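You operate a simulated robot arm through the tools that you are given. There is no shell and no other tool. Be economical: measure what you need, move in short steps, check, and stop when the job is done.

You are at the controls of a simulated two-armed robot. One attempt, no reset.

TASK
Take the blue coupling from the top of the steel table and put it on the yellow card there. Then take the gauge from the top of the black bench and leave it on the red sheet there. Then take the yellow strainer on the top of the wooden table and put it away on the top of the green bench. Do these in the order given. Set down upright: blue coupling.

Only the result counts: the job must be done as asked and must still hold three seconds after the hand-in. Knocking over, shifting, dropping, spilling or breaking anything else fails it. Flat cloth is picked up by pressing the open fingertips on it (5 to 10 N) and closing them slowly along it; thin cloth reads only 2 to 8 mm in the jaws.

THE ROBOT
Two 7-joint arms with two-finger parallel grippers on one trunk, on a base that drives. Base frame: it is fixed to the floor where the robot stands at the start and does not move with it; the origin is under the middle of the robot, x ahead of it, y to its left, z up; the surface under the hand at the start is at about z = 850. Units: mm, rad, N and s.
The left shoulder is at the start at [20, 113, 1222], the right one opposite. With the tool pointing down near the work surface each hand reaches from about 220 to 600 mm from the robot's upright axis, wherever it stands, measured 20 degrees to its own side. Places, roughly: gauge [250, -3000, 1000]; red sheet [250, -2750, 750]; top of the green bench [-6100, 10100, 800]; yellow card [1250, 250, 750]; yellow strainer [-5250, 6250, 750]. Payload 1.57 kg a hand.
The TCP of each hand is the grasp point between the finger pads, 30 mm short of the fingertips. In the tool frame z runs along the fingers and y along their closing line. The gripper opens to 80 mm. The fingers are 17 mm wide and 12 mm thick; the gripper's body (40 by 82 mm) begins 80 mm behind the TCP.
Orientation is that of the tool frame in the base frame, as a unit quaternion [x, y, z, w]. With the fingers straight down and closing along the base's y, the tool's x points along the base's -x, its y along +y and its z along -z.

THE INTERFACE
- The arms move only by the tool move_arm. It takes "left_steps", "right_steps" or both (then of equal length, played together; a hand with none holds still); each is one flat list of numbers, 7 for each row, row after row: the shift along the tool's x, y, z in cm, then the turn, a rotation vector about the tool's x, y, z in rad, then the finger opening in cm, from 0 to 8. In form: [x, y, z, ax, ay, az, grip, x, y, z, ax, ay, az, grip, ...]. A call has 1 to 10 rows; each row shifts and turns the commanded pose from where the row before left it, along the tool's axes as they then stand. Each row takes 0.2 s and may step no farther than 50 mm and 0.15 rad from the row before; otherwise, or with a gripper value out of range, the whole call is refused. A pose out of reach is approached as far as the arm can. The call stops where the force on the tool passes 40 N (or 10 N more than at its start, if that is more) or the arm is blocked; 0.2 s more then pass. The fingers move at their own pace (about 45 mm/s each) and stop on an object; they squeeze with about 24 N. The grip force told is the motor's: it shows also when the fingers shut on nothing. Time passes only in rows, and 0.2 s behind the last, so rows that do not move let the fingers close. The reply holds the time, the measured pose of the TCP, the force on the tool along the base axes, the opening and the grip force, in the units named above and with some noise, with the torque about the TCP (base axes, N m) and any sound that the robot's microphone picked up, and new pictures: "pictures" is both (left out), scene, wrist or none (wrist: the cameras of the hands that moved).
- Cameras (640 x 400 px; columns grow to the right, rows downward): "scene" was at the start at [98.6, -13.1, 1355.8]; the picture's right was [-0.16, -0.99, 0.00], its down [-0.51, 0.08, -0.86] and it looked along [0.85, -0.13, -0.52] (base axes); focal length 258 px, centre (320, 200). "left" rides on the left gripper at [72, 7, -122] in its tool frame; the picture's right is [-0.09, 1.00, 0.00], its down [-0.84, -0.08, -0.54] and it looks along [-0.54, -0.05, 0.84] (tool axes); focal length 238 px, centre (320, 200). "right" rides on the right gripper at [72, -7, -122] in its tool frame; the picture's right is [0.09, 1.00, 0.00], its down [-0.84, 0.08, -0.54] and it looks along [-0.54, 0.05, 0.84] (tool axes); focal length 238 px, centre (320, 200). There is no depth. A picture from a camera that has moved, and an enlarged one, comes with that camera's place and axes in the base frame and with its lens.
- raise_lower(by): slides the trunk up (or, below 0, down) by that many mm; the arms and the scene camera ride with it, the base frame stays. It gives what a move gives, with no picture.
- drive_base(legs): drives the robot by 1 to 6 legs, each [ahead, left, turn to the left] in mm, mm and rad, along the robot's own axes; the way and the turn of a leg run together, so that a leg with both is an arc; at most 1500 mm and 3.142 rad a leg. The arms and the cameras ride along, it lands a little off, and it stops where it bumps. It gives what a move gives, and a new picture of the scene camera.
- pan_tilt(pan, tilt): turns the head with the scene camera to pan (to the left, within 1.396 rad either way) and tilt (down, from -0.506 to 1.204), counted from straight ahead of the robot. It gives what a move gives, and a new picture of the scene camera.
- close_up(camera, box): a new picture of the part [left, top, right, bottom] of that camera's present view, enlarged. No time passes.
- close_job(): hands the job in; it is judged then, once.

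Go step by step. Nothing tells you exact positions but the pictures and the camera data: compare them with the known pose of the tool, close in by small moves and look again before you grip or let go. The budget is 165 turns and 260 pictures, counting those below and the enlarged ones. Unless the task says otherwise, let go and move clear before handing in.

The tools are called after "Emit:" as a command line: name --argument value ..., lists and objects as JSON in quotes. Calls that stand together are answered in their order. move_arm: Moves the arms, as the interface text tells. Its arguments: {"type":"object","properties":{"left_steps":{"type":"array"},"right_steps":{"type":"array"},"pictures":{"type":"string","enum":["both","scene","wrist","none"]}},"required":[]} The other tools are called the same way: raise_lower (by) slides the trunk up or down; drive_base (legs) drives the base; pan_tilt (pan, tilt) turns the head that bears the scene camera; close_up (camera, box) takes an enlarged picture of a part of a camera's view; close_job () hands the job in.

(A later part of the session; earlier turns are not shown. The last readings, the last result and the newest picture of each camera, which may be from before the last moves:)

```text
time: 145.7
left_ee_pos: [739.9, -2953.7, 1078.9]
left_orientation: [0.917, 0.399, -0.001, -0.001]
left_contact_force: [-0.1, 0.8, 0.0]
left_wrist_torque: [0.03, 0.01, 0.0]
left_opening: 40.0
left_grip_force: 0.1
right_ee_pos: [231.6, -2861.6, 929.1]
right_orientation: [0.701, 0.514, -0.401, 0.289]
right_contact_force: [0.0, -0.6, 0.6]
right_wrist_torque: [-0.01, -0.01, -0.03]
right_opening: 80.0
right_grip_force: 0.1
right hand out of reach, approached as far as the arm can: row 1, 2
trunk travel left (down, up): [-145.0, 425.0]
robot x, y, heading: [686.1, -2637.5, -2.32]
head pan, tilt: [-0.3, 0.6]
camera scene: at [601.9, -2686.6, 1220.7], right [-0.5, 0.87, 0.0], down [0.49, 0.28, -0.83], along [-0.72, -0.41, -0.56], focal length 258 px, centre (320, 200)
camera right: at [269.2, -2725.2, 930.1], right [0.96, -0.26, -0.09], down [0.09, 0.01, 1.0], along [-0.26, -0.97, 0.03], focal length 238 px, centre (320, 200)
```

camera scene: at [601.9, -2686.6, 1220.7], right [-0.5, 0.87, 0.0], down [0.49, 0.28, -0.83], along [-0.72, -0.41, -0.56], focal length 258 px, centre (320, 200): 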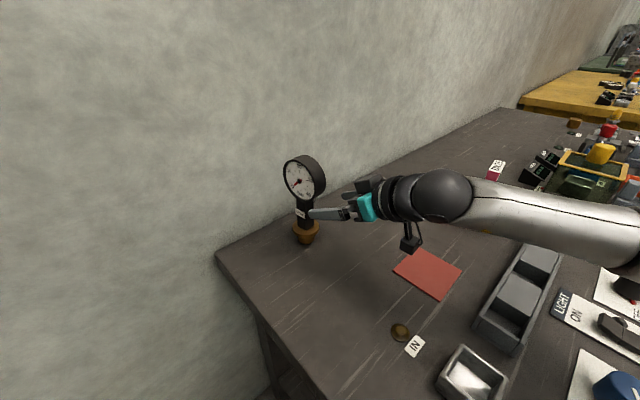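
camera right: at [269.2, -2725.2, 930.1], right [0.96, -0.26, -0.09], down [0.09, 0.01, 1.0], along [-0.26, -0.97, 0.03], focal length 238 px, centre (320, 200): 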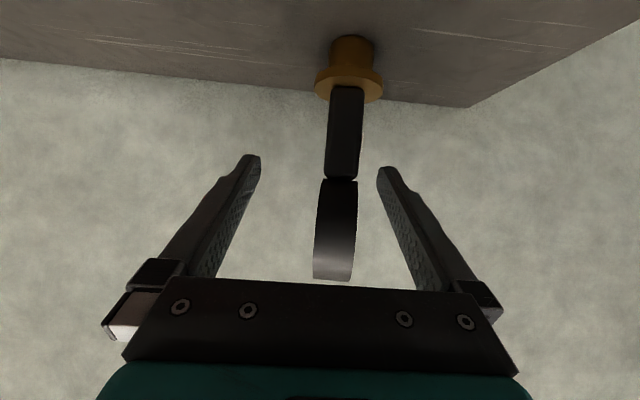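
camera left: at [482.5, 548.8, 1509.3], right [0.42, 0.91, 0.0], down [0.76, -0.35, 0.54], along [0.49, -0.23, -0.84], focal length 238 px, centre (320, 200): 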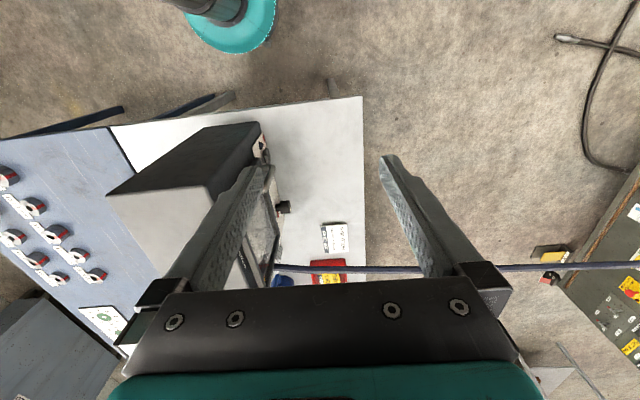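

Neck is 22 mm off to the +y side of the tool; I correct and advance the last 86 mm.

Emit:
move_arm --right_steps '[1.0, 2.15, 0, 0, 0, 0, 8, 0, 0, 3, 0, 0, 0, 8, 0, 0, 3, 0, 0, 0, 8, 0, 0, 2.6, 0, 0, 0, 8, 0, 0, 0, 0, 0, 0, 8]'

```text
time: 146.9
left_ee_pos: [740.8, -2953.9, 1078.0]
left_orientation: [0.917, 0.399, -0.001, -0.001]
left_contact_force: [1.0, 0.0, 0.1]
left_wrist_torque: [-0.03, 0.02, 0.01]
left_opening: 40.0
left_grip_force: 0.1
right_ee_pos: [232.5, -2934.5, 875.6]
right_orientation: [0.702, 0.514, -0.4, 0.289]
right_contact_force: [-0.1, 0.8, -0.1]
right_wrist_torque: [0.0, -0.02, -0.02]
right_opening: 79.8
right_grip_force: 0.0
trunk travel left (down, up): [-145.0, 425.0]
robot x, y, heading: [686.7, -2634.4, -2.321]
head pan, tilt: [-0.3, 0.6]
camera scene: at [601.9, -2686.6, 1220.7], right [-0.5, 0.87, 0.0], down [0.49, 0.28, -0.83], along [-0.72, -0.41, -0.56], focal length 258 px, centre (320, 200)
camera right: at [269.4, -2797.7, 877.4], right [0.96, -0.26, -0.09], down [0.09, 0.01, 1.0], along [-0.26, -0.97, 0.03], focal length 238 px, centre (320, 200)
```

scene: 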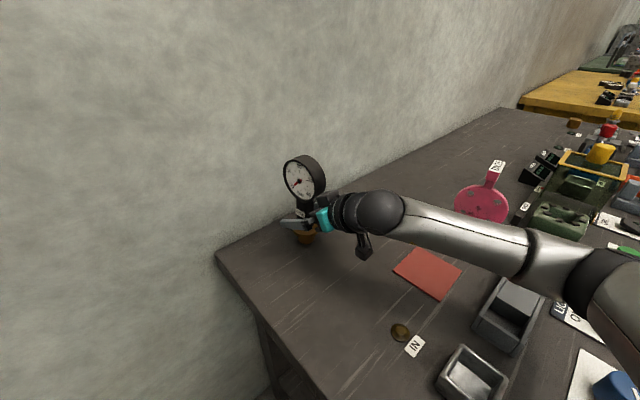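
right: 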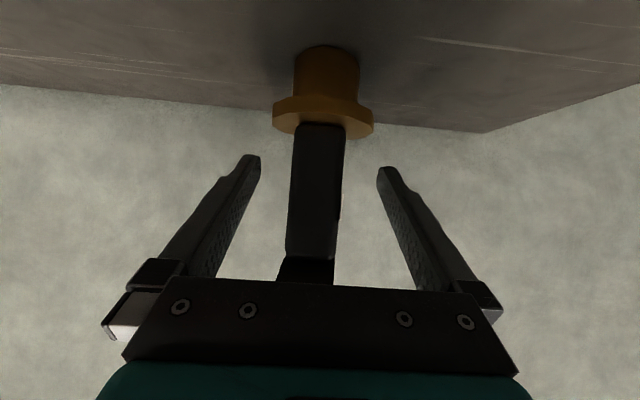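

Centred. Closing.

Emit:
move_arm --right_steps '[0, 0, 0, 0, 0, 0, 5, 0, 0, 0, 0, 0, 0, 3, 0, 0, 0, 0, 0, 0, 2, 0, 0, 0, 0, 0, 0, 1, 0, 0, 0, 0, 0, 0, 0, 0, 0, 0, 0, 0, 0, 0, 0, 0, 0, 0, 0, 0, 0]' --pictures "wrist"

```text
time: 148.5
left_ee_pos: [740.9, -2955.3, 1077.5]
left_orientation: [0.917, 0.398, 0.0, -0.001]
left_contact_force: [0.3, 0.5, 0.7]
left_wrist_torque: [0.0, 0.01, 0.02]
left_opening: 40.0
left_grip_force: 0.2
right_ee_pos: [231.6, -2932.5, 876.5]
right_orientation: [0.701, 0.514, -0.4, 0.289]
right_contact_force: [-0.8, 0.6, 0.7]
right_wrist_torque: [-0.04, -0.02, -0.01]
right_opening: 29.7
right_grip_force: 24.5
trunk travel left (down, up): [-145.0, 425.0]
robot x, y, heading: [685.5, -2635.5, -2.317]
head pan, tilt: [-0.3, 0.6]
camera right: at [269.5, -2797.2, 877.5], right [0.96, -0.26, -0.09], down [0.09, 0.01, 1.0], along [-0.26, -0.97, 0.03], focal length 238 px, centre (320, 200)
```

right: 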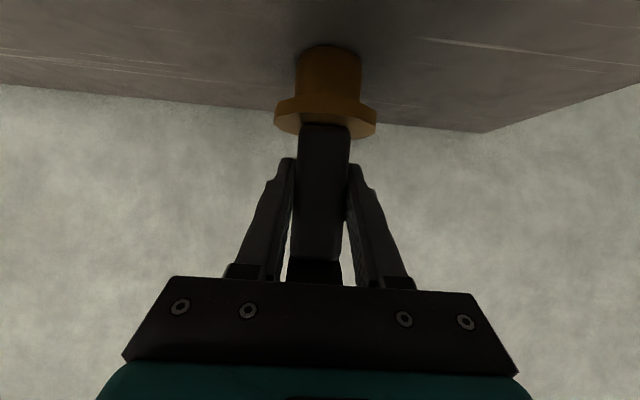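

Gripped (30 mm). I'll lift gently, then raise the trunk a bit.

Emit:
move_arm --right_steps '[-0.6, 0, -0.36, 0, 0, 0, 0, -1.29, 0, -0.77, 0, 0, 0, 0, -1.29, 0, -0.77, 0, 0, 0, 0, -0.6, 0, -0.36, 0, 0, 0, 0, 0, 0, 0, 0, 0, 0, 0]' --pictures "wrist"

Emit:
raise_lower --by 70

Emit:
drive_base --legs '[[-91, -42, 0], [0, 0, -0.335]]'

Emit:
close_up --camera "right" --box '[0, 0, 640, 400]'

```text
time: 149.7
left_ee_pos: [738.4, -2955.7, 1078.2]
left_orientation: [0.917, 0.399, 0.0, -0.003]
left_contact_force: [0.4, -0.1, 0.6]
left_wrist_torque: [-0.01, 0.0, -0.03]
left_opening: 40.0
left_grip_force: 0.2
right_ee_pos: [230.4, -2935.3, 921.3]
right_orientation: [0.702, 0.514, -0.4, 0.288]
right_contact_force: [-0.1, 0.2, -6.2]
right_wrist_torque: [0.02, -0.02, -0.01]
right_opening: 29.8
right_grip_force: 24.5
trunk travel left (down, up): [-145.0, 425.0]
robot x, y, heading: [684.8, -2634.5, -2.326]
head pan, tilt: [-0.3, 0.6]
camera right: at [267.9, -2798.7, 922.0], right [0.96, -0.26, -0.09], down [0.09, 0.01, 1.0], along [-0.26, -0.97, 0.03], focal length 238 px, centre (320, 200)
```

right: 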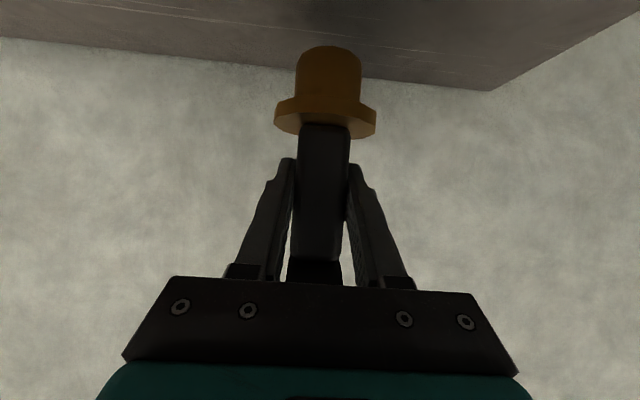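

```text
time: 150.8
left_ee_pos: [739.2, -2952.7, 1149.2]
left_orientation: [0.917, 0.398, 0.0, -0.001]
left_contact_force: [1.2, -0.2, 0.8]
left_wrist_torque: [-0.02, -0.01, -0.01]
left_opening: 40.0
left_grip_force: 0.0
right_ee_pos: [231.1, -2935.7, 990.5]
right_orientation: [0.702, 0.513, -0.401, 0.288]
right_contact_force: [0.3, 0.4, -5.9]
right_wrist_torque: [0.05, -0.04, 0.01]
right_opening: 29.9
right_grip_force: 23.4
trunk travel left (down, up): [-215.0, 355.0]
robot x, y, heading: [685.9, -2637.9, -2.321]
head pan, tilt: [-0.3, 0.6]
```

```text
time: 153.0
left_ee_pos: [660.4, -2860.5, 1148.6]
left_orientation: [0.972, 0.237, 0.0, -0.001]
left_contact_force: [0.0, 0.3, -0.2]
left_wrist_torque: [0.0, 0.0, -0.01]
left_opening: 40.3
left_grip_force: 0.0
right_ee_pos: [187.4, -2672.5, 991.3]
right_orientation: [0.779, 0.387, -0.444, 0.217]
right_contact_force: [-0.7, 0.3, -6.2]
right_wrist_torque: [0.01, 0.02, 0.04]
right_opening: 29.9
right_grip_force: 24.7
trunk travel left (down, up): [-215.0, 355.0]
robot x, y, heading: [714.3, -2547.3, -2.665]
head pan, tilt: [-0.3, 0.6]
camera scene: at [619.6, -2562.6, 1290.6], right [-0.18, 0.98, 0.0], down [0.56, 0.1, -0.82], along [-0.81, -0.15, -0.57], focal length 258 px, centre (320, 200)
```

scene: 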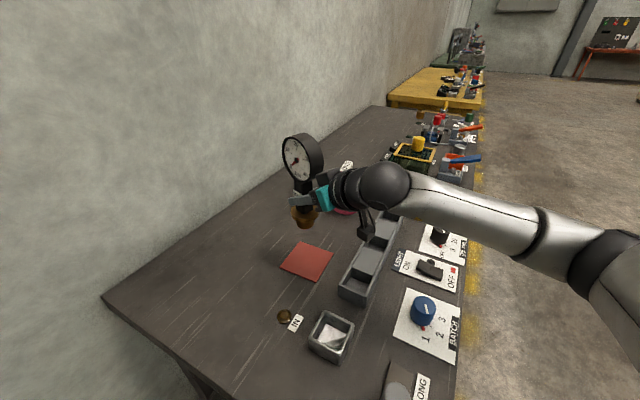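

```text
1.00 times, centred on (320, 200) of right (not enlarged: the box is as wide or as high as the picture)
camera zoom: at [268.2, -2556.0, 991.9], right [0.82, -0.57, -0.09], down [0.09, -0.02, 1.0], along [-0.57, -0.82, 0.03], focal length 238 px, centre (320, 200)
```

zoom: 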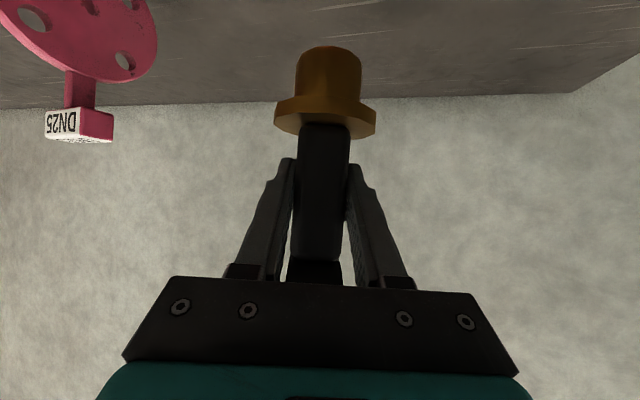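

The gauge is right above the sheet (188,-2675). Lowering.

Emit:
raise_lower --by -90

Emit:
close_up --camera "right" --box '[160, 0, 480, 200]'

Emit:
close_up --camera "scene" --box '[240, 100, 400, 260]'

```text
time: 154.2
left_ee_pos: [660.8, -2861.8, 1057.9]
left_orientation: [0.972, 0.237, 0.0, -0.002]
left_contact_force: [-0.2, 0.3, -0.1]
left_wrist_torque: [-0.01, -0.02, 0.0]
left_opening: 39.8
left_grip_force: 0.0
right_ee_pos: [187.9, -2671.7, 900.9]
right_orientation: [0.779, 0.386, -0.445, 0.216]
right_contact_force: [-0.1, -0.9, -6.0]
right_wrist_torque: [0.04, -0.02, -0.02]
right_opening: 29.7
right_grip_force: 24.2
trunk travel left (down, up): [-125.0, 445.0]
robot x, y, heading: [712.1, -2541.6, -2.66]
head pan, tilt: [-0.3, 0.6]
```

```text
2.00 times, centred on (320, 100) of right
camera zoom: at [268.3, -2556.1, 902.0], right [0.82, -0.57, -0.09], down [0.09, -0.02, 1.0], along [-0.57, -0.82, 0.03], focal length 477 px, centre (320, 400)
```

zoom: 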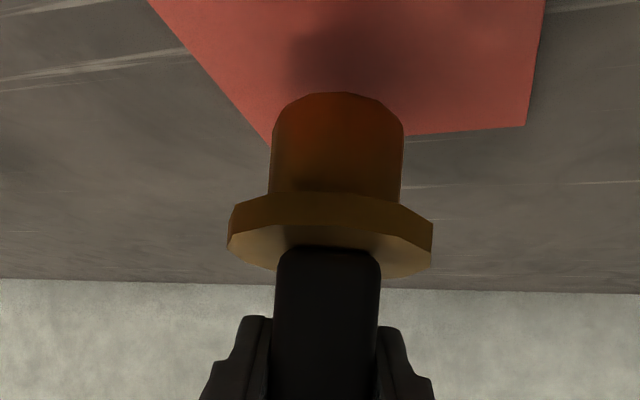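

```text
2.50 times, centred on (320, 180) of scene
camera zoom: at [619.8, -2562.7, 1200.7], right [-0.18, 0.98, 0.0], down [0.56, 0.1, -0.82], along [-0.81, -0.15, -0.57], focal length 646 px, centre (320, 250)
```

zoom: 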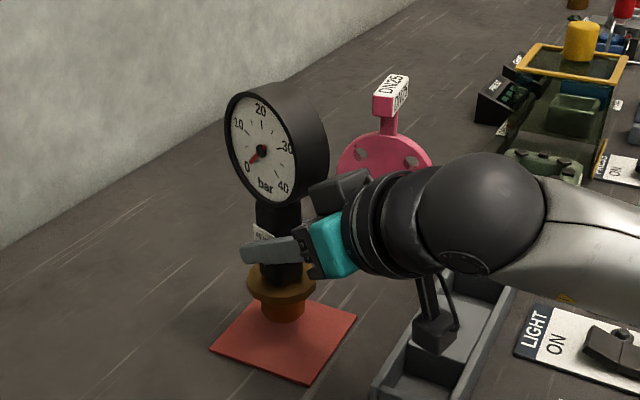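

The base will land on the sheet's middle. Lowering gently with the arm.

Emit:
move_arm --right_steps '[0.43, 0, 0.257, 0, 0, 0, 0, 0.43, 0, 0.257, 0, 0, 0, 0, 0.43, 0, 0.257, 0, 0, 0, 0, 0, 0, 0, 0, 0, 0, 0]' --pictures "none"

Emit:
close_up --camera "scene" --box '[240, 100, 400, 260]'

```text
time: 155.2
left_ee_pos: [660.2, -2861.4, 1058.3]
left_orientation: [0.971, 0.237, 0.0, -0.002]
left_contact_force: [-0.4, -0.2, -0.3]
left_wrist_torque: [0.01, -0.02, 0.01]
left_opening: 40.0
left_grip_force: 0.0
right_ee_pos: [187.9, -2673.5, 885.0]
right_orientation: [0.779, 0.387, -0.443, 0.216]
right_contact_force: [0.8, -0.1, -5.5]
right_wrist_torque: [0.02, 0.0, 0.0]
right_opening: 29.9
right_grip_force: 23.5
trunk travel left (down, up): [-125.0, 445.0]
robot x, y, heading: [717.7, -2542.1, -2.662]
head pan, tilt: [-0.3, 0.6]
```

```text
2.50 times, centred on (320, 180) of scene
camera zoom: at [619.8, -2562.7, 1200.7], right [-0.18, 0.98, 0.0], down [0.56, 0.1, -0.82], along [-0.81, -0.15, -0.57], focal length 646 px, centre (320, 250)
```

zoom: 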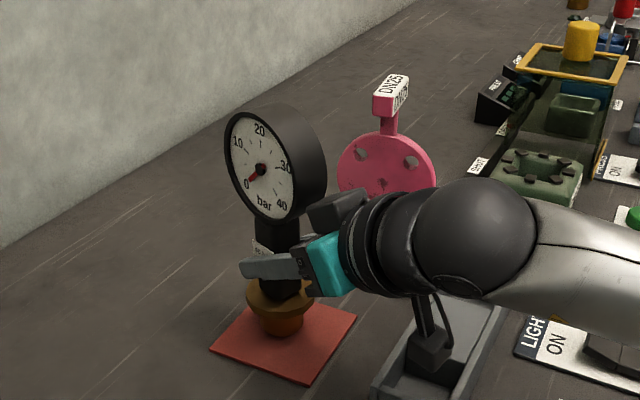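

Close to contact; a few more millimetres.

Emit:
move_arm --right_steps '[0.26, 0, 0.154, 0, 0, 0, 0, 0.26, 0, 0.154, 0, 0, 0, 0, 0.17, 0, 0.1, 0, 0, 0, 0, 0, 0, 0, 0, 0, 0, 0]' --pictures "none"

Emit:
close_up --camera "scene" --box '[240, 100, 400, 260]'

```text
time: 156.2
left_ee_pos: [661.0, -2860.5, 1058.0]
left_orientation: [0.971, 0.237, 0.0, -0.002]
left_contact_force: [-0.4, 0.0, -0.4]
left_wrist_torque: [-0.02, -0.01, 0.0]
left_opening: 40.0
left_grip_force: 0.0
right_ee_pos: [188.1, -2673.0, 880.8]
right_orientation: [0.778, 0.388, -0.445, 0.217]
right_contact_force: [1.4, -0.3, 4.7]
right_wrist_torque: [-0.12, -0.17, 0.01]
right_opening: 30.0
right_grip_force: 24.1
trunk travel left (down, up): [-125.0, 445.0]
robot x, y, heading: [716.5, -2544.6, -2.663]
head pan, tilt: [-0.3, 0.6]
```

```text
2.50 times, centred on (320, 180) of scene
camera zoom: at [620.6, -2562.6, 1200.8], right [-0.18, 0.98, 0.0], down [0.56, 0.1, -0.83], along [-0.81, -0.15, -0.56], focal length 646 px, centre (320, 250)
```

zoom: 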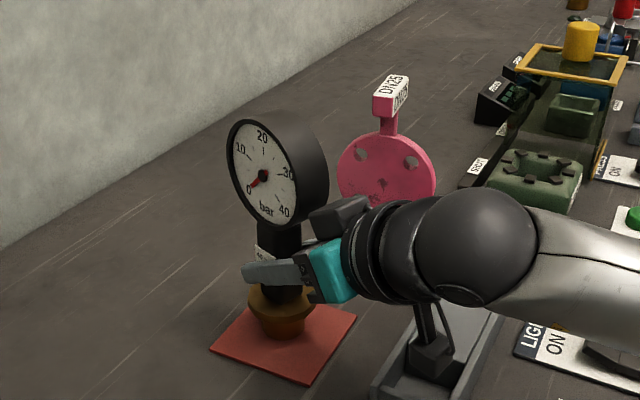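

Base contact confirmed by force and torque. I'll open the fingers.

Emit:
move_arm --right_steps '[0, 0, 0, 0, 0, 0, 3.3, 0, 0, 0, 0, 0, 0, 4, 0, 0, 0, 0, 0, 0, 5.5, 0, 0, 0, 0, 0, 0, 7, 0, 0, 0, 0, 0, 0, 7.5]' --pictures "wrist"

Emit:
close_up --camera "scene" --box '[240, 100, 400, 260]'

```text
time: 157.4
left_ee_pos: [660.7, -2862.0, 1059.0]
left_orientation: [0.971, 0.237, 0.0, -0.001]
left_contact_force: [-0.2, -0.1, 0.3]
left_wrist_torque: [-0.01, 0.02, 0.02]
left_opening: 39.8
left_grip_force: 0.0
right_ee_pos: [187.1, -2672.1, 877.2]
right_orientation: [0.779, 0.387, -0.444, 0.216]
right_contact_force: [0.4, 0.2, 0.4]
right_wrist_torque: [0.01, 0.0, 0.0]
right_opening: 75.2
right_grip_force: 0.1
trunk travel left (down, up): [-125.0, 445.0]
robot x, y, heading: [718.2, -2539.4, -2.662]
head pan, tilt: [-0.3, 0.6]
camera right: at [268.5, -2555.8, 879.1], right [0.82, -0.57, -0.09], down [0.09, -0.02, 1.0], along [-0.57, -0.82, 0.03], focal length 238 px, centre (320, 200)
```

right: 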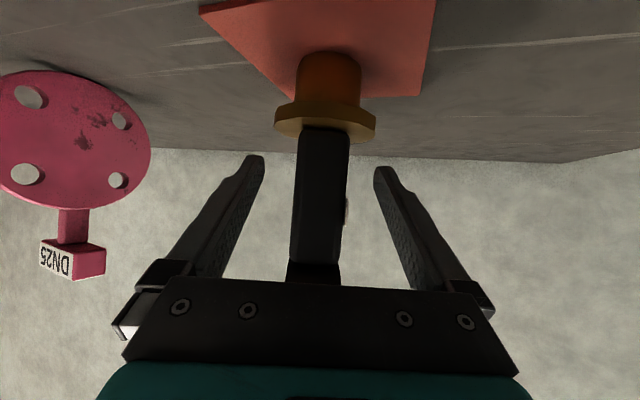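

```text
2.50 times, centred on (320, 180) of scene
camera zoom: at [620.2, -2562.6, 1200.7], right [-0.18, 0.98, 0.0], down [0.56, 0.1, -0.83], along [-0.81, -0.15, -0.56], focal length 646 px, centre (320, 250)
```

zoom: 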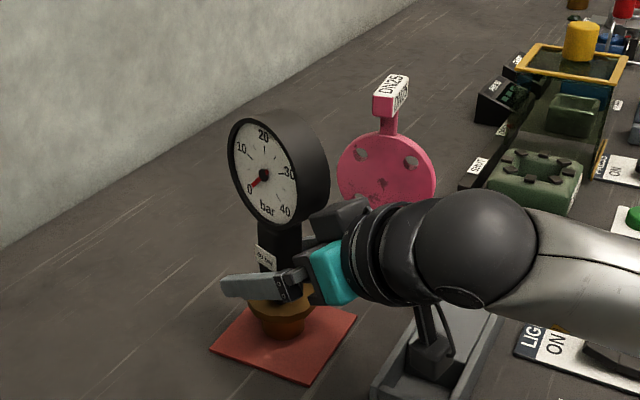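

Standing on the red sheet. Withdrawing along the finger axis.

Emit:
move_arm --right_steps '[0, 0, -1, 0, 0, 0, 7.5, 0, 0, -2, 0, 0, 0, 7.5, 0, 0, -3, 0, 0, 0, 7.5, 0, 0, -3, 0, 0, 0, 7.5, 0, 0, -3, 0, 0, 0, 7.5, -1.5, 0, -3, 0, 0, 0, 7.5, -2, 0, -2, 0, 0, 0, 7.5]' --pictures "none"

Emit:
raise_lower --by 430

Emit:
pan_tilt --pan -0.3 --tilt 0.8

```text
time: 159.0
left_ee_pos: [660.8, -2860.7, 1058.6]
left_orientation: [0.972, 0.237, 0.0, -0.002]
left_contact_force: [0.6, 0.3, -0.1]
left_wrist_torque: [0.02, -0.04, -0.02]
left_opening: 39.9
left_grip_force: 0.0
right_ee_pos: [267.9, -2571.7, 994.2]
right_orientation: [0.779, 0.387, -0.444, 0.215]
right_contact_force: [1.5, -0.2, 0.4]
right_wrist_torque: [-0.03, 0.0, -0.01]
right_opening: 74.9
right_grip_force: 0.1
trunk travel left (down, up): [-125.0, 445.0]
robot x, y, heading: [714.1, -2544.0, -2.665]
head pan, tilt: [-0.3, 0.6]
```

```text
refused: 430 is not a number from -400 to 400
```

```text
time: 159.8
left_ee_pos: [661.1, -2861.5, 1058.7]
left_orientation: [0.971, 0.238, 0.0, -0.002]
left_contact_force: [-0.3, 0.0, -0.2]
left_wrist_torque: [-0.02, 0.0, -0.02]
left_opening: 39.8
left_grip_force: 0.1
right_ee_pos: [268.2, -2570.9, 995.2]
right_orientation: [0.778, 0.387, -0.444, 0.217]
right_contact_force: [0.0, 0.0, -1.0]
right_wrist_torque: [0.01, 0.01, 0.02]
right_opening: 75.2
right_grip_force: 0.0
trunk travel left (down, up): [-125.0, 445.0]
robot x, y, heading: [714.6, -2542.5, -2.662]
head pan, tilt: [-0.3, 0.799]
camera scene: at [627.8, -2561.3, 1183.9], right [-0.18, 0.98, 0.0], down [0.71, 0.13, -0.7], along [-0.69, -0.12, -0.72], focal length 258 px, centre (320, 200)
```

scene: 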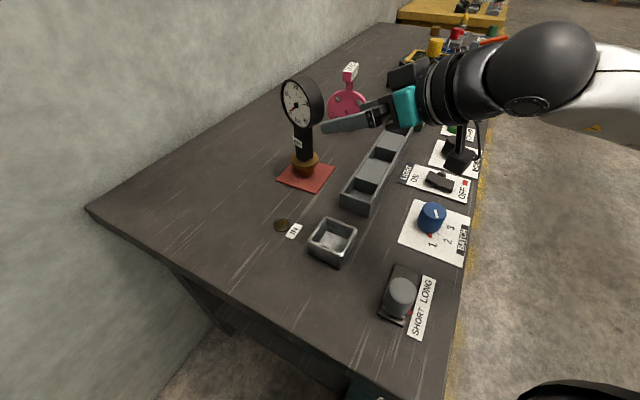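

Gauge stands on the sheet. Next the strainer, far to the back-left. I'll raise the trunk and drive out into the aisle.

Emit:
raise_lower --by 390

Emit:
drive_base --legs '[[-465, -453, 0], [0, 0, -0.926], [897, 0, 0], [897, 0, 0], [0, 0, -0.6]]'

Emit:
pan_tilt --pan 0 --tilt 0.25

```text
time: 163.5
left_ee_pos: [660.5, -2860.4, 1448.9]
left_orientation: [0.972, 0.237, -0.001, -0.001]
left_contact_force: [-0.1, 0.0, -0.1]
left_wrist_torque: [-0.02, 0.0, -0.01]
left_opening: 40.2
left_grip_force: 0.0
right_ee_pos: [268.1, -2571.1, 1384.9]
right_orientation: [0.779, 0.387, -0.444, 0.216]
right_contact_force: [0.6, 0.1, 1.0]
right_wrist_torque: [0.03, -0.02, 0.03]
right_opening: 75.3
right_grip_force: 0.1
trunk travel left (down, up): [-515.0, 55.0]
robot x, y, heading: [716.9, -2546.9, -2.665]
head pan, tilt: [-0.3, 0.799]
```

```text
time: 179.8
left_ee_pos: [-983.1, -1105.3, 1448.6]
left_orientation: [0.865, -0.501, 0.001, -0.001]
left_contact_force: [-0.1, 0.6, -0.6]
left_wrist_torque: [0.01, -0.01, -0.03]
left_opening: 40.1
left_grip_force: 0.1
right_ee_pos: [-710.6, -700.4, 1384.0]
right_orientation: [0.83, -0.259, -0.471, -0.151]
right_contact_force: [0.9, 0.1, -0.6]
right_wrist_torque: [0.02, 0.02, 0.01]
right_opening: 74.8
right_grip_force: 0.1
trunk travel left (down, up): [-515.0, 55.0]
robot x, y, heading: [-662.0, -1146.5, 2.091]
head pan, tilt: [-0.3, 0.799]
camera scene: at [-686.3, -1059.3, 1573.8], right [0.98, 0.22, 0.0], down [0.16, -0.7, -0.7], along [-0.15, 0.68, -0.72], focal length 258 px, centre (320, 200)
```

scene: 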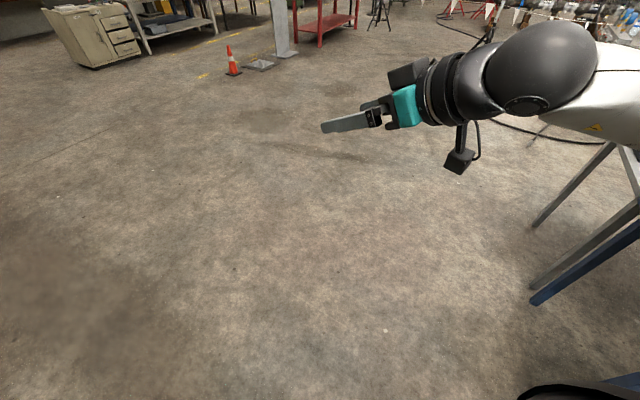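

```text
time: 180.8
left_ee_pos: [-984.3, -1105.8, 1447.3]
left_orientation: [0.865, -0.502, 0.001, -0.002]
left_contact_force: [0.4, 0.4, -1.3]
left_wrist_torque: [0.0, -0.02, -0.01]
left_opening: 39.8
left_grip_force: 0.1
right_ee_pos: [-710.8, -701.1, 1384.6]
right_orientation: [0.83, -0.26, -0.47, -0.151]
right_contact_force: [-0.5, -0.8, -0.2]
right_wrist_torque: [0.01, 0.0, 0.04]
right_opening: 75.2
right_grip_force: 0.0
trunk travel left (down, up): [-515.0, 55.0]
robot x, y, heading: [-661.6, -1145.4, 2.093]
head pan, tilt: [0.0, 0.25]
camera scene: at [-715.1, -1057.0, 1622.8], right [0.87, 0.5, 0.0], down [0.12, -0.21, -0.97], along [-0.48, 0.84, -0.25], focal length 258 px, centre (320, 200)
```

scene: 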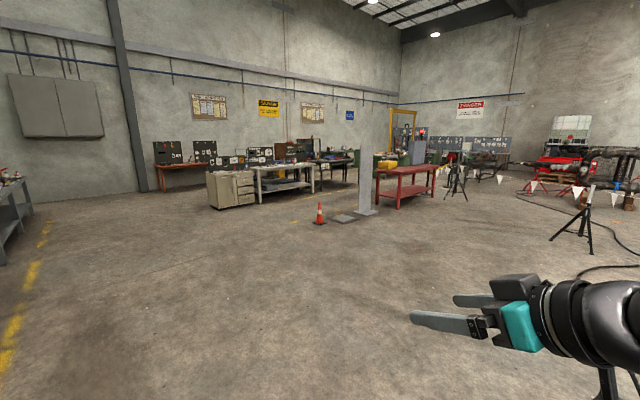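

I see benches near column 300; the strainer's direction is about pixel (311,163). Zooming there.

Emit:
close_up --camera "scene" --box '[190, 110, 480, 240]'

```text
2.21 times, centred on (335, 175) of scene
camera zoom: at [-715.1, -1057.0, 1622.8], right [0.87, 0.5, 0.0], down [0.12, -0.21, -0.97], along [-0.48, 0.84, -0.25], focal length 570 px, centre (287, 255)
```

zoom: 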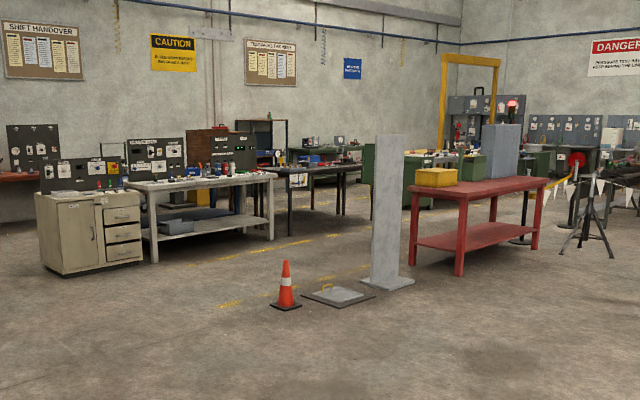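

Corridor between the grey table and the cone/pillar is open. I'll drive to about (-3800, 2600).

Emit:
drive_base --legs '[[0, 0, 0.175], [1222, 0, 0], [1222, 0, 0], [1222, 0, 0], [1222, 0, 0], [0, 0, -0.5]]'

```text
time: 205.7
left_ee_pos: [-3891.4, 2693.1, 1448.3]
left_orientation: [0.768, -0.64, 0.001, -0.002]
left_contact_force: [0.5, 0.9, -0.7]
left_wrist_torque: [0.0, -0.02, -0.01]
left_opening: 40.0
left_grip_force: 0.2
right_ee_pos: [-3500.3, 2983.2, 1384.6]
right_orientation: [0.774, -0.396, -0.438, -0.229]
right_contact_force: [0.2, -0.4, -0.1]
right_wrist_torque: [0.0, -0.01, 0.0]
right_opening: 75.1
right_grip_force: 0.1
trunk travel left (down, up): [-515.0, 55.0]
robot x, y, heading: [-3604.9, 2542.3, 1.751]
head pan, tilt: [0.0, 0.25]
camera scene: at [-3623.7, 2649.3, 1622.9], right [0.98, 0.18, 0.0], down [0.04, -0.24, -0.97], along [-0.17, 0.95, -0.25], focal length 258 px, centre (320, 200)
```

scene: 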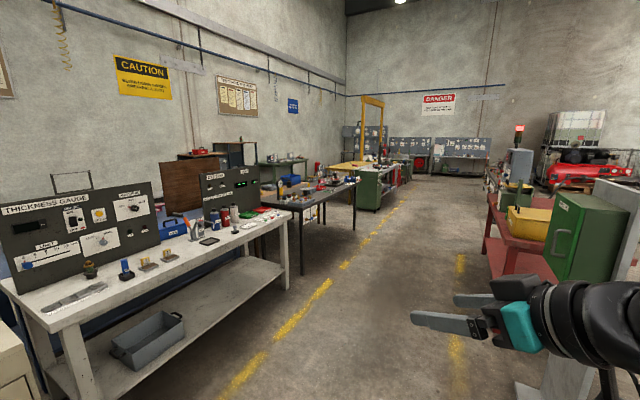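

Zooming toward the strainer's expected direction (258,195).

Emit:
close_up --camera "scene" --box '[200, 120, 440, 270]'

```text
2.67 times, centred on (320, 195) of scene
camera zoom: at [-3623.7, 2649.3, 1622.9], right [0.98, 0.18, 0.0], down [0.04, -0.24, -0.97], along [-0.17, 0.95, -0.25], focal length 689 px, centre (320, 213)
```

zoom: 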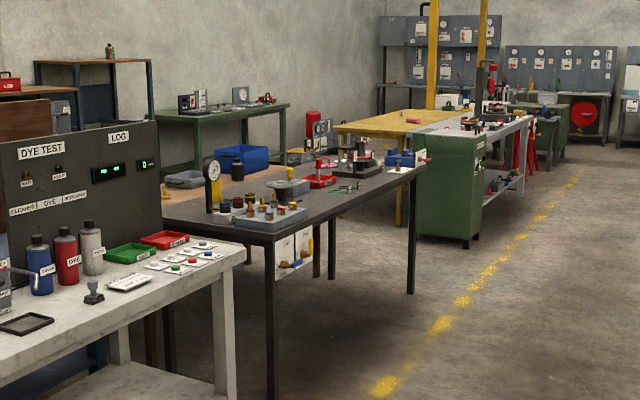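

The wooden table stands behind the dark table, nearer the wall; the green table further on is the green bench. I'll drive up the aisle and look left.

Emit:
drive_base --legs '[[1300, 0, -0.12], [1300, 0, 0]]'

Emit:
pan_tilt --pan 0.9 --tilt 0.4

```text
time: 218.2
left_ee_pos: [-4101.9, 5294.5, 1447.5]
left_orientation: [0.725, -0.689, 0.001, -0.001]
left_contact_force: [0.1, 0.3, -0.8]
left_wrist_torque: [-0.03, 0.0, 0.03]
left_opening: 40.3
left_grip_force: 0.1
right_ee_pos: [-3674.4, 5530.7, 1385.9]
right_orientation: [0.747, -0.445, -0.423, -0.257]
right_contact_force: [0.8, 0.4, 0.2]
right_wrist_torque: [0.02, 0.01, 0.01]
right_opening: 75.2
right_grip_force: 0.0
trunk travel left (down, up): [-515.0, 55.0]
robot x, y, heading: [-3834.0, 5109.1, 1.621]
head pan, tilt: [0.0, 0.25]
camera scene: at [-3841.0, 5215.7, 1622.9], right [1.0, 0.05, 0.0], down [0.01, -0.25, -0.97], along [-0.05, 0.97, -0.25], focal length 258 px, centre (320, 200)
```

scene: 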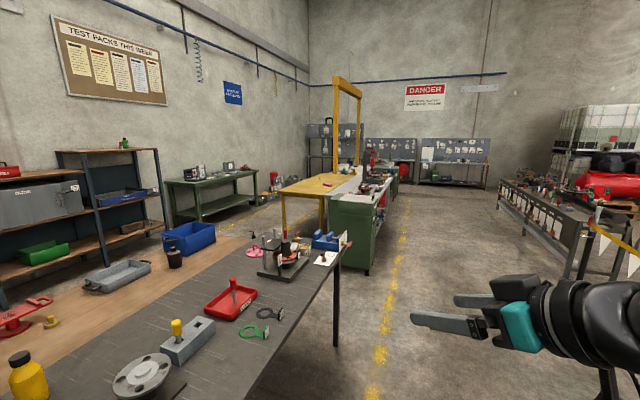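

```text
time: 219.4
left_ee_pos: [-4102.3, 5293.6, 1449.1]
left_orientation: [0.725, -0.689, 0.001, -0.002]
left_contact_force: [0.0, -0.4, 0.4]
left_wrist_torque: [0.0, -0.02, -0.05]
left_opening: 39.6
left_grip_force: 0.1
right_ee_pos: [-3674.9, 5530.8, 1386.0]
right_orientation: [0.747, -0.446, -0.421, -0.257]
right_contact_force: [0.4, 0.2, -0.2]
right_wrist_torque: [0.03, 0.02, -0.03]
right_opening: 75.2
right_grip_force: 0.0
trunk travel left (down, up): [-515.0, 55.0]
robot x, y, heading: [-3835.2, 5112.7, 1.618]
head pan, tilt: [0.901, 0.4]
camera scene: at [-3911.5, 5176.1, 1608.9], right [0.58, 0.81, 0.0], down [0.32, -0.23, -0.92], along [-0.75, 0.54, -0.39], focal length 258 px, centre (320, 200)
```

scene: 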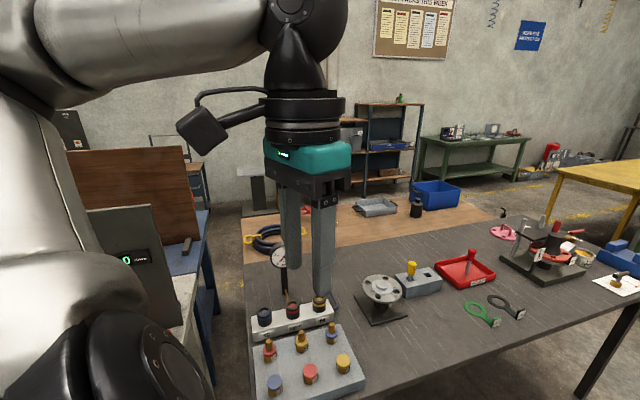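

The small yellow item on the wooden top near my expected spot is likely the strainer. I'll move further up the aisle and look again.

Emit:
drive_base --legs '[[900, 0, 0]]'

Emit:
pan_tilt --pan 1.2 --tilt 0.5

Emit:
close_up --camera "left" --box '[0, 0, 640, 400]'

```text
time: 224.2
left_ee_pos: [-4132.4, 6217.2, 1449.1]
left_orientation: [0.716, -0.699, 0.001, -0.001]
left_contact_force: [0.1, -0.3, -0.1]
left_wrist_torque: [-0.01, 0.01, 0.03]
left_opening: 40.2
left_grip_force: 0.0
right_ee_pos: [-3699.3, 6444.8, 1385.2]
right_orientation: [0.741, -0.455, -0.419, -0.262]
right_contact_force: [-0.3, -0.9, 0.0]
right_wrist_torque: [0.0, -0.02, -0.02]
right_opening: 75.3
right_grip_force: 0.1
trunk travel left (down, up): [-515.0, 55.0]
robot x, y, heading: [-3868.5, 6028.9, 1.601]
head pan, tilt: [0.901, 0.4]
camera scene: at [-3945.2, 6095.4, 1608.9], right [0.6, 0.8, 0.0], down [0.31, -0.23, -0.92], along [-0.74, 0.55, -0.39], focal length 258 px, centre (320, 200)
```

scene: 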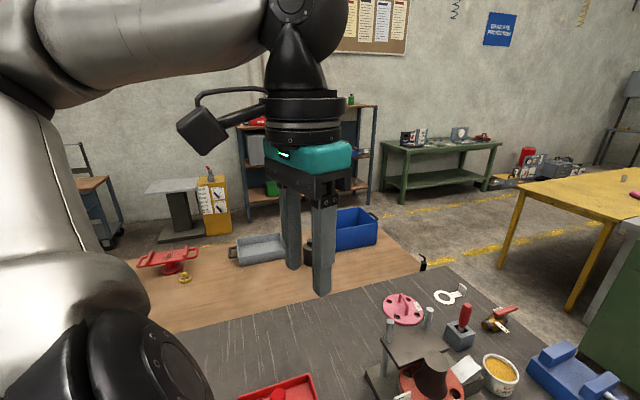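

```text
time: 225.0
left_ee_pos: [-4131.8, 6217.6, 1446.8]
left_orientation: [0.716, -0.699, 0.002, 0.0]
left_contact_force: [0.3, 0.0, 0.2]
left_wrist_torque: [-0.01, 0.02, 0.01]
left_opening: 40.0
left_grip_force: 0.1
right_ee_pos: [-3701.0, 6443.9, 1385.2]
right_orientation: [0.741, -0.455, -0.419, -0.262]
right_contact_force: [-0.5, 0.4, -0.4]
right_wrist_torque: [-0.02, 0.0, -0.01]
right_opening: 75.0
right_grip_force: 0.0
trunk travel left (down, up): [-515.0, 55.0]
robot x, y, heading: [-3872.3, 6030.3, 1.597]
head pan, tilt: [1.201, 0.499]
camera scene: at [-3956.7, 6070.1, 1599.8], right [0.34, 0.94, 0.0], down [0.45, -0.16, -0.88], along [-0.83, 0.3, -0.48], focal length 258 px, centre (320, 200)
```

scene: 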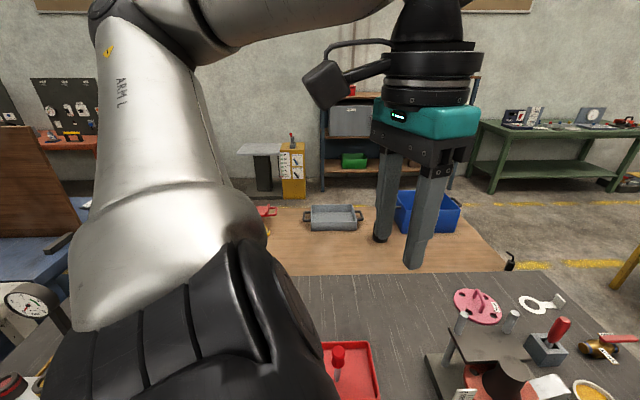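

```text
1.00 times, centred on (320, 200) of left (not enlarged: the box is as wide or as high as the picture)
camera zoom: at [-4136.0, 6144.7, 1570.0], right [-1.0, 0.07, 0.0], down [0.05, 0.84, 0.54], along [0.04, 0.54, -0.84], focal length 238 px, centre (320, 200)
```

zoom: 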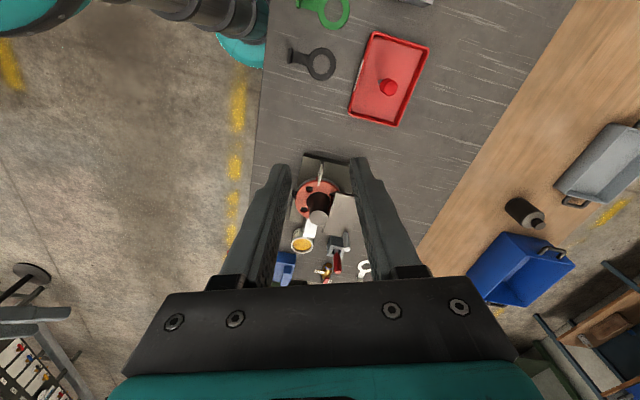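

The strainer lies near the wall side of the wooden table, so I'll go around the far end: swing right of the dark table, pass its end, then come along the wall side facing back.

Emit:
drive_base --legs '[[0, -450, 0], [1380, -89, 0], [0, 0, -1.887]]'

Emit:
pan_tilt --pan 0.8 --tilt 0.4

Emit:
pan_tilt --pan -1.3 --tilt 0.4

```text
time: 238.7
left_ee_pos: [-3116.1, 7584.7, 1448.4]
left_orientation: [0.143, 0.99, -0.001, -0.001]
left_contact_force: [-0.1, 0.0, 0.0]
left_wrist_torque: [-0.01, -0.02, 0.0]
left_opening: 39.9
left_grip_force: 0.0
right_ee_pos: [-3032.6, 7104.2, 1386.3]
right_orientation: [-0.067, 0.867, 0.035, 0.493]
right_contact_force: [-0.1, -0.4, -1.2]
right_wrist_torque: [0.02, 0.01, 0.01]
right_opening: 74.7
right_grip_force: 0.0
trunk travel left (down, up): [-515.0, 55.0]
robot x, y, heading: [-3375.7, 7391.2, -0.289]
head pan, tilt: [1.201, 0.499]
camera scene: at [-3310.4, 7463.6, 1599.8], right [0.79, -0.61, 0.0], down [-0.29, -0.38, -0.88], along [0.54, 0.69, -0.48], focal length 258 px, centre (320, 200)
```

scene: 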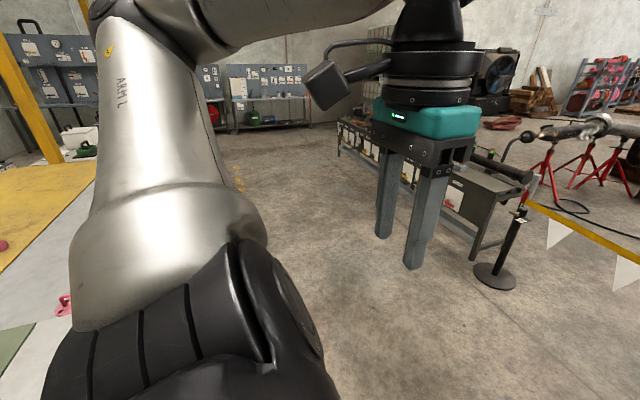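

```text
time: 239.5
left_ee_pos: [-3115.2, 7582.7, 1448.2]
left_orientation: [0.144, 0.99, -0.002, 0.0]
left_contact_force: [-0.7, 0.3, -0.6]
left_wrist_torque: [-0.01, -0.01, 0.01]
left_opening: 39.9
left_grip_force: 0.0
right_ee_pos: [-3033.5, 7102.9, 1385.5]
right_orientation: [-0.068, 0.867, 0.035, 0.493]
right_contact_force: [-0.1, -0.3, 0.0]
right_wrist_torque: [0.01, 0.0, -0.02]
right_opening: 74.8
right_grip_force: 0.0
trunk travel left (down, up): [-515.0, 55.0]
robot x, y, heading: [-3374.8, 7395.1, -0.292]
head pan, tilt: [0.799, 0.4]
camera scene: at [-3285.3, 7437.1, 1608.9], right [0.49, -0.87, 0.0], down [-0.34, -0.19, -0.92], along [0.8, 0.45, -0.39], focal length 258 px, centre (320, 200)
```

scene: 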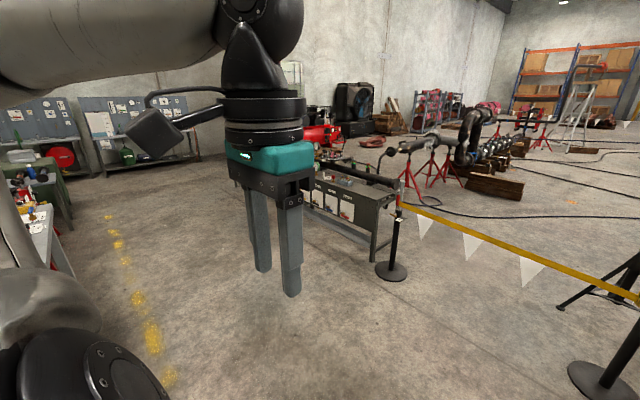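

```text
time: 241.5
left_ee_pos: [-3114.5, 7583.6, 1448.1]
left_orientation: [0.144, 0.99, -0.001, -0.001]
left_contact_force: [0.3, -0.3, 0.1]
left_wrist_torque: [0.01, 0.01, -0.03]
left_opening: 39.9
left_grip_force: 0.1
right_ee_pos: [-3033.0, 7104.4, 1385.0]
right_orientation: [-0.068, 0.867, 0.035, 0.492]
right_contact_force: [-0.5, -0.1, 0.4]
right_wrist_torque: [0.01, 0.01, 0.01]
right_opening: 74.9
right_grip_force: 0.2
trunk travel left (down, up): [-515.0, 55.0]
robot x, y, heading: [-3373.8, 7391.9, -0.288]
head pan, tilt: [-1.3, 0.4]
camera scene: at [-3367.5, 7299.0, 1608.9], right [-1.0, 0.02, 0.0], down [0.01, 0.39, -0.92], along [-0.02, -0.92, -0.39], focal length 258 px, centre (320, 200)
```

scene: 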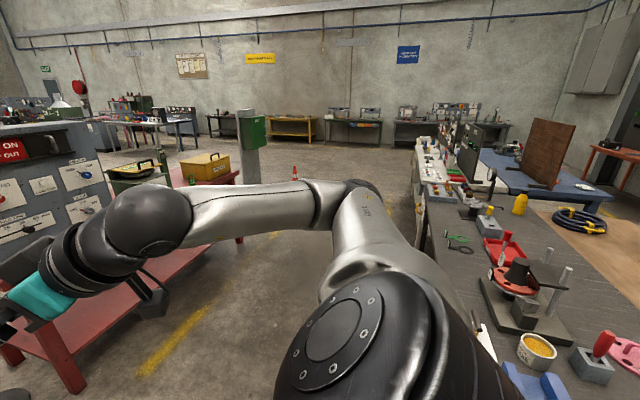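

Gap clear on both sides (≈600 mm and ≈900 mm). I'll back through the gap to the wall side.

Emit:
drive_base --legs '[[-975, 0, 0]]'

Emit:
drive_base --legs '[[-1075, 0, 0]]'

```text
time: 246.6
left_ee_pos: [-4042.1, 7855.3, 1448.4]
left_orientation: [0.139, 0.99, -0.001, 0.0]
left_contact_force: [0.1, -0.6, 1.1]
left_wrist_torque: [0.01, 0.01, 0.01]
left_opening: 39.9
left_grip_force: 0.1
right_ee_pos: [-3955.4, 7375.6, 1385.4]
right_orientation: [-0.072, 0.867, 0.037, 0.492]
right_contact_force: [0.6, 0.6, -0.1]
right_wrist_torque: [-0.02, 0.0, 0.0]
right_opening: 75.0
right_grip_force: 0.0
trunk travel left (down, up): [-515.0, 55.0]
robot x, y, heading: [-4299.2, 7660.3, -0.277]
head pan, tilt: [-1.3, 0.4]
camera scene: at [-4292.8, 7568.1, 1608.9], right [-1.0, 0.01, 0.0], down [0.0, 0.39, -0.92], along [-0.01, -0.92, -0.39], focal length 258 px, centre (320, 200)
```

scene: 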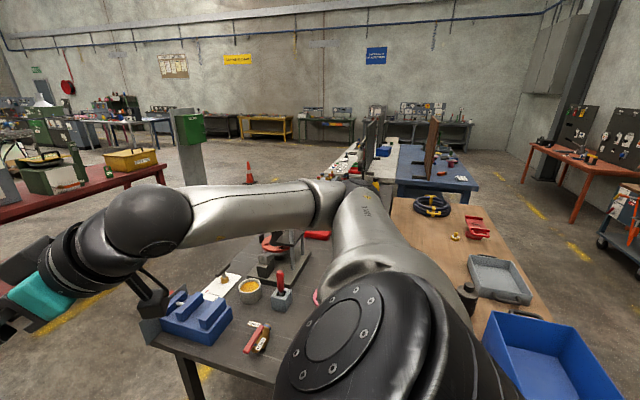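

```text
time: 252.1
left_ee_pos: [-5079.6, 8150.4, 1448.8]
left_orientation: [0.138, 0.99, -0.002, -0.001]
left_contact_force: [0.1, -0.3, -0.9]
left_wrist_torque: [-0.01, 0.0, -0.02]
left_opening: 39.9
left_grip_force: 0.1
right_ee_pos: [-4990.9, 7671.1, 1385.4]
right_orientation: [-0.073, 0.866, 0.038, 0.493]
right_contact_force: [-0.9, 0.5, -0.5]
right_wrist_torque: [-0.01, 0.0, 0.01]
right_opening: 74.8
right_grip_force: 0.0
trunk travel left (down, up): [-515.0, 55.0]
robot x, y, heading: [-5339.2, 7959.2, -0.278]
head pan, tilt: [-1.3, 0.4]
camera scene: at [-5328.6, 7862.5, 1608.9], right [-1.0, 0.01, 0.0], down [0.0, 0.39, -0.92], along [0.0, -0.92, -0.39], focal length 258 px, centre (320, 200)
```

scene: 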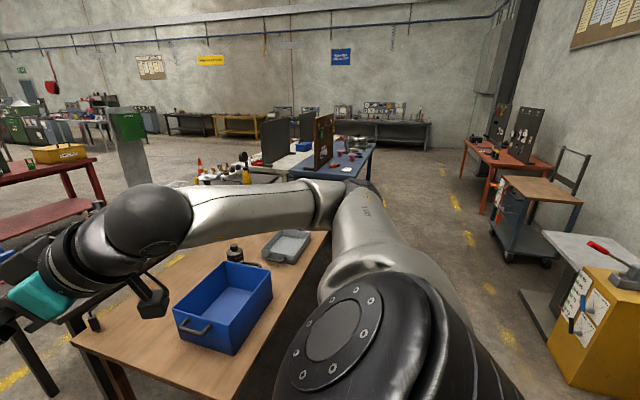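

I see the wooden table's wall-side edge; the strainer is at roughly (-5100, 6265). I'll slide along the table to it.

Emit:
drive_base --legs '[[0, 0, -0.025], [50, -700, 0], [50, -700, 0]]'

Emit:
pan_tilt --pan -0.3 --tilt 0.8

```text
time: 259.8
left_ee_pos: [-5386.0, 6769.9, 1448.5]
left_orientation: [0.145, 0.989, -0.002, 0.0]
left_contact_force: [-0.2, -0.2, 0.9]
left_wrist_torque: [0.02, 0.0, -0.02]
left_opening: 40.1
left_grip_force: 0.1
right_ee_pos: [-5306.8, 6288.8, 1384.6]
right_orientation: [-0.065, 0.867, 0.033, 0.493]
right_contact_force: [0.3, -0.7, 0.5]
right_wrist_torque: [0.03, 0.01, 0.03]
right_opening: 74.9
right_grip_force: 0.1
trunk travel left (down, up): [-515.0, 55.0]
robot x, y, heading: [-5646.2, 6582.1, -0.296]
head pan, tilt: [-1.3, 0.4]
camera scene: at [-5640.0, 6487.0, 1608.9], right [-1.0, 0.02, 0.0], down [0.01, 0.39, -0.92], along [-0.02, -0.92, -0.39], focal length 258 px, centre (320, 200)
```

scene: 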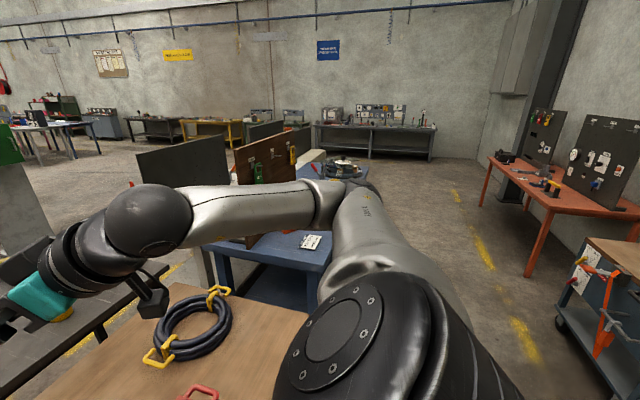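

```text
time: 261.0
left_ee_pos: [-5386.0, 6772.1, 1448.8]
left_orientation: [0.145, 0.989, -0.002, 0.0]
left_contact_force: [-0.7, 0.5, 0.2]
left_wrist_torque: [-0.01, -0.01, 0.0]
left_opening: 40.0
left_grip_force: 0.1
right_ee_pos: [-5306.1, 6289.8, 1385.3]
right_orientation: [-0.066, 0.867, 0.033, 0.493]
right_contact_force: [0.9, -0.3, -0.6]
right_wrist_torque: [-0.02, -0.03, 0.01]
right_opening: 75.0
right_grip_force: 0.0
trunk travel left (down, up): [-515.0, 55.0]
robot x, y, heading: [-5648.4, 6581.8, -0.287]
head pan, tilt: [-0.3, 0.799]
camera scene: at [-5571.1, 6534.8, 1573.9], right [-0.56, -0.83, 0.0], down [-0.59, 0.4, -0.7], along [0.58, -0.39, -0.72], focal length 258 px, centre (320, 200)
```

scene: 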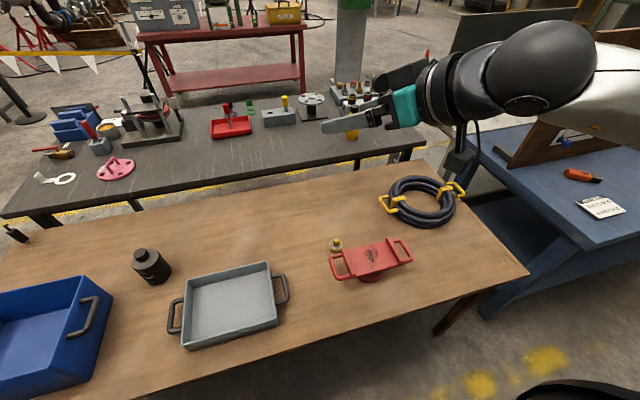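

Zooming on the small yellow item beside the red part.

Emit:
close_up --camera "scene" --box '[300, 160, 480, 300]'

Emit:
close_up --camera "scene" --box '[0, 180, 200, 330]'

Emit:
close_up --camera "scene" --box '[315, 225, 365, 265]'

```text
2.86 times, centred on (390, 230) of scene
camera zoom: at [-5571.1, 6534.8, 1573.9], right [-0.56, -0.83, 0.0], down [-0.59, 0.4, -0.7], along [0.58, -0.39, -0.72], focal length 738 px, centre (120, 114)
```

zoom: 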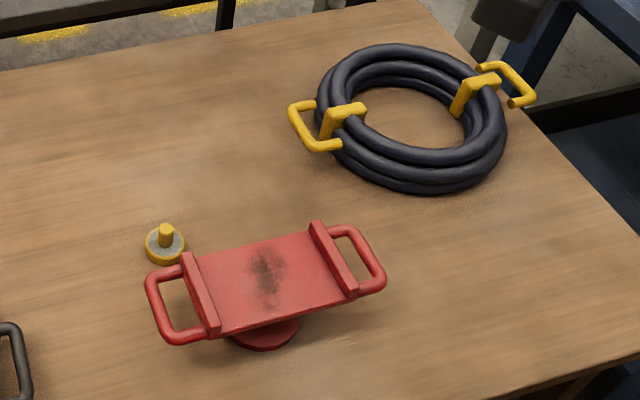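

```text
2.67 times, centred on (100, 255) of scene
camera zoom: at [-5571.1, 6534.8, 1573.9], right [-0.56, -0.83, 0.0], down [-0.59, 0.4, -0.7], along [0.58, -0.39, -0.72], focal length 689 px, centre (907, 53)
```

zoom: 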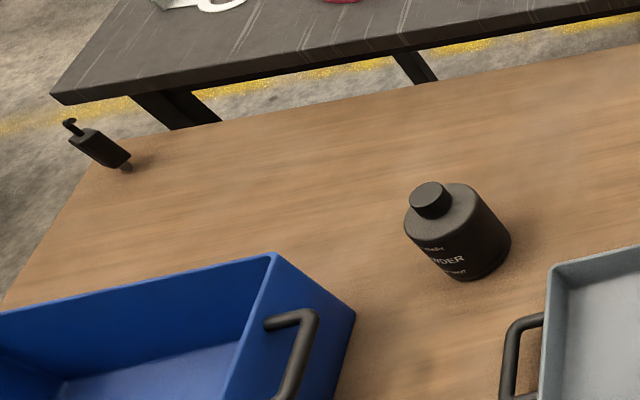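

```text
10.00 times, centred on (340, 245) of scene
camera zoom: at [-5571.1, 6534.8, 1573.9], right [-0.56, -0.83, 0.0], down [-0.59, 0.4, -0.7], along [0.58, -0.39, -0.72], focal length 2582 px, centre (120, -250)
```

zoom: 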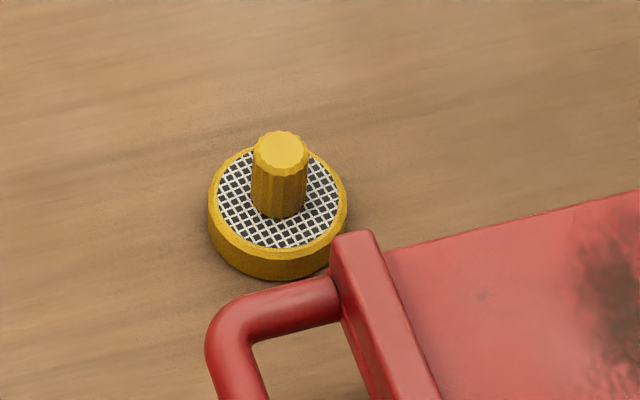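

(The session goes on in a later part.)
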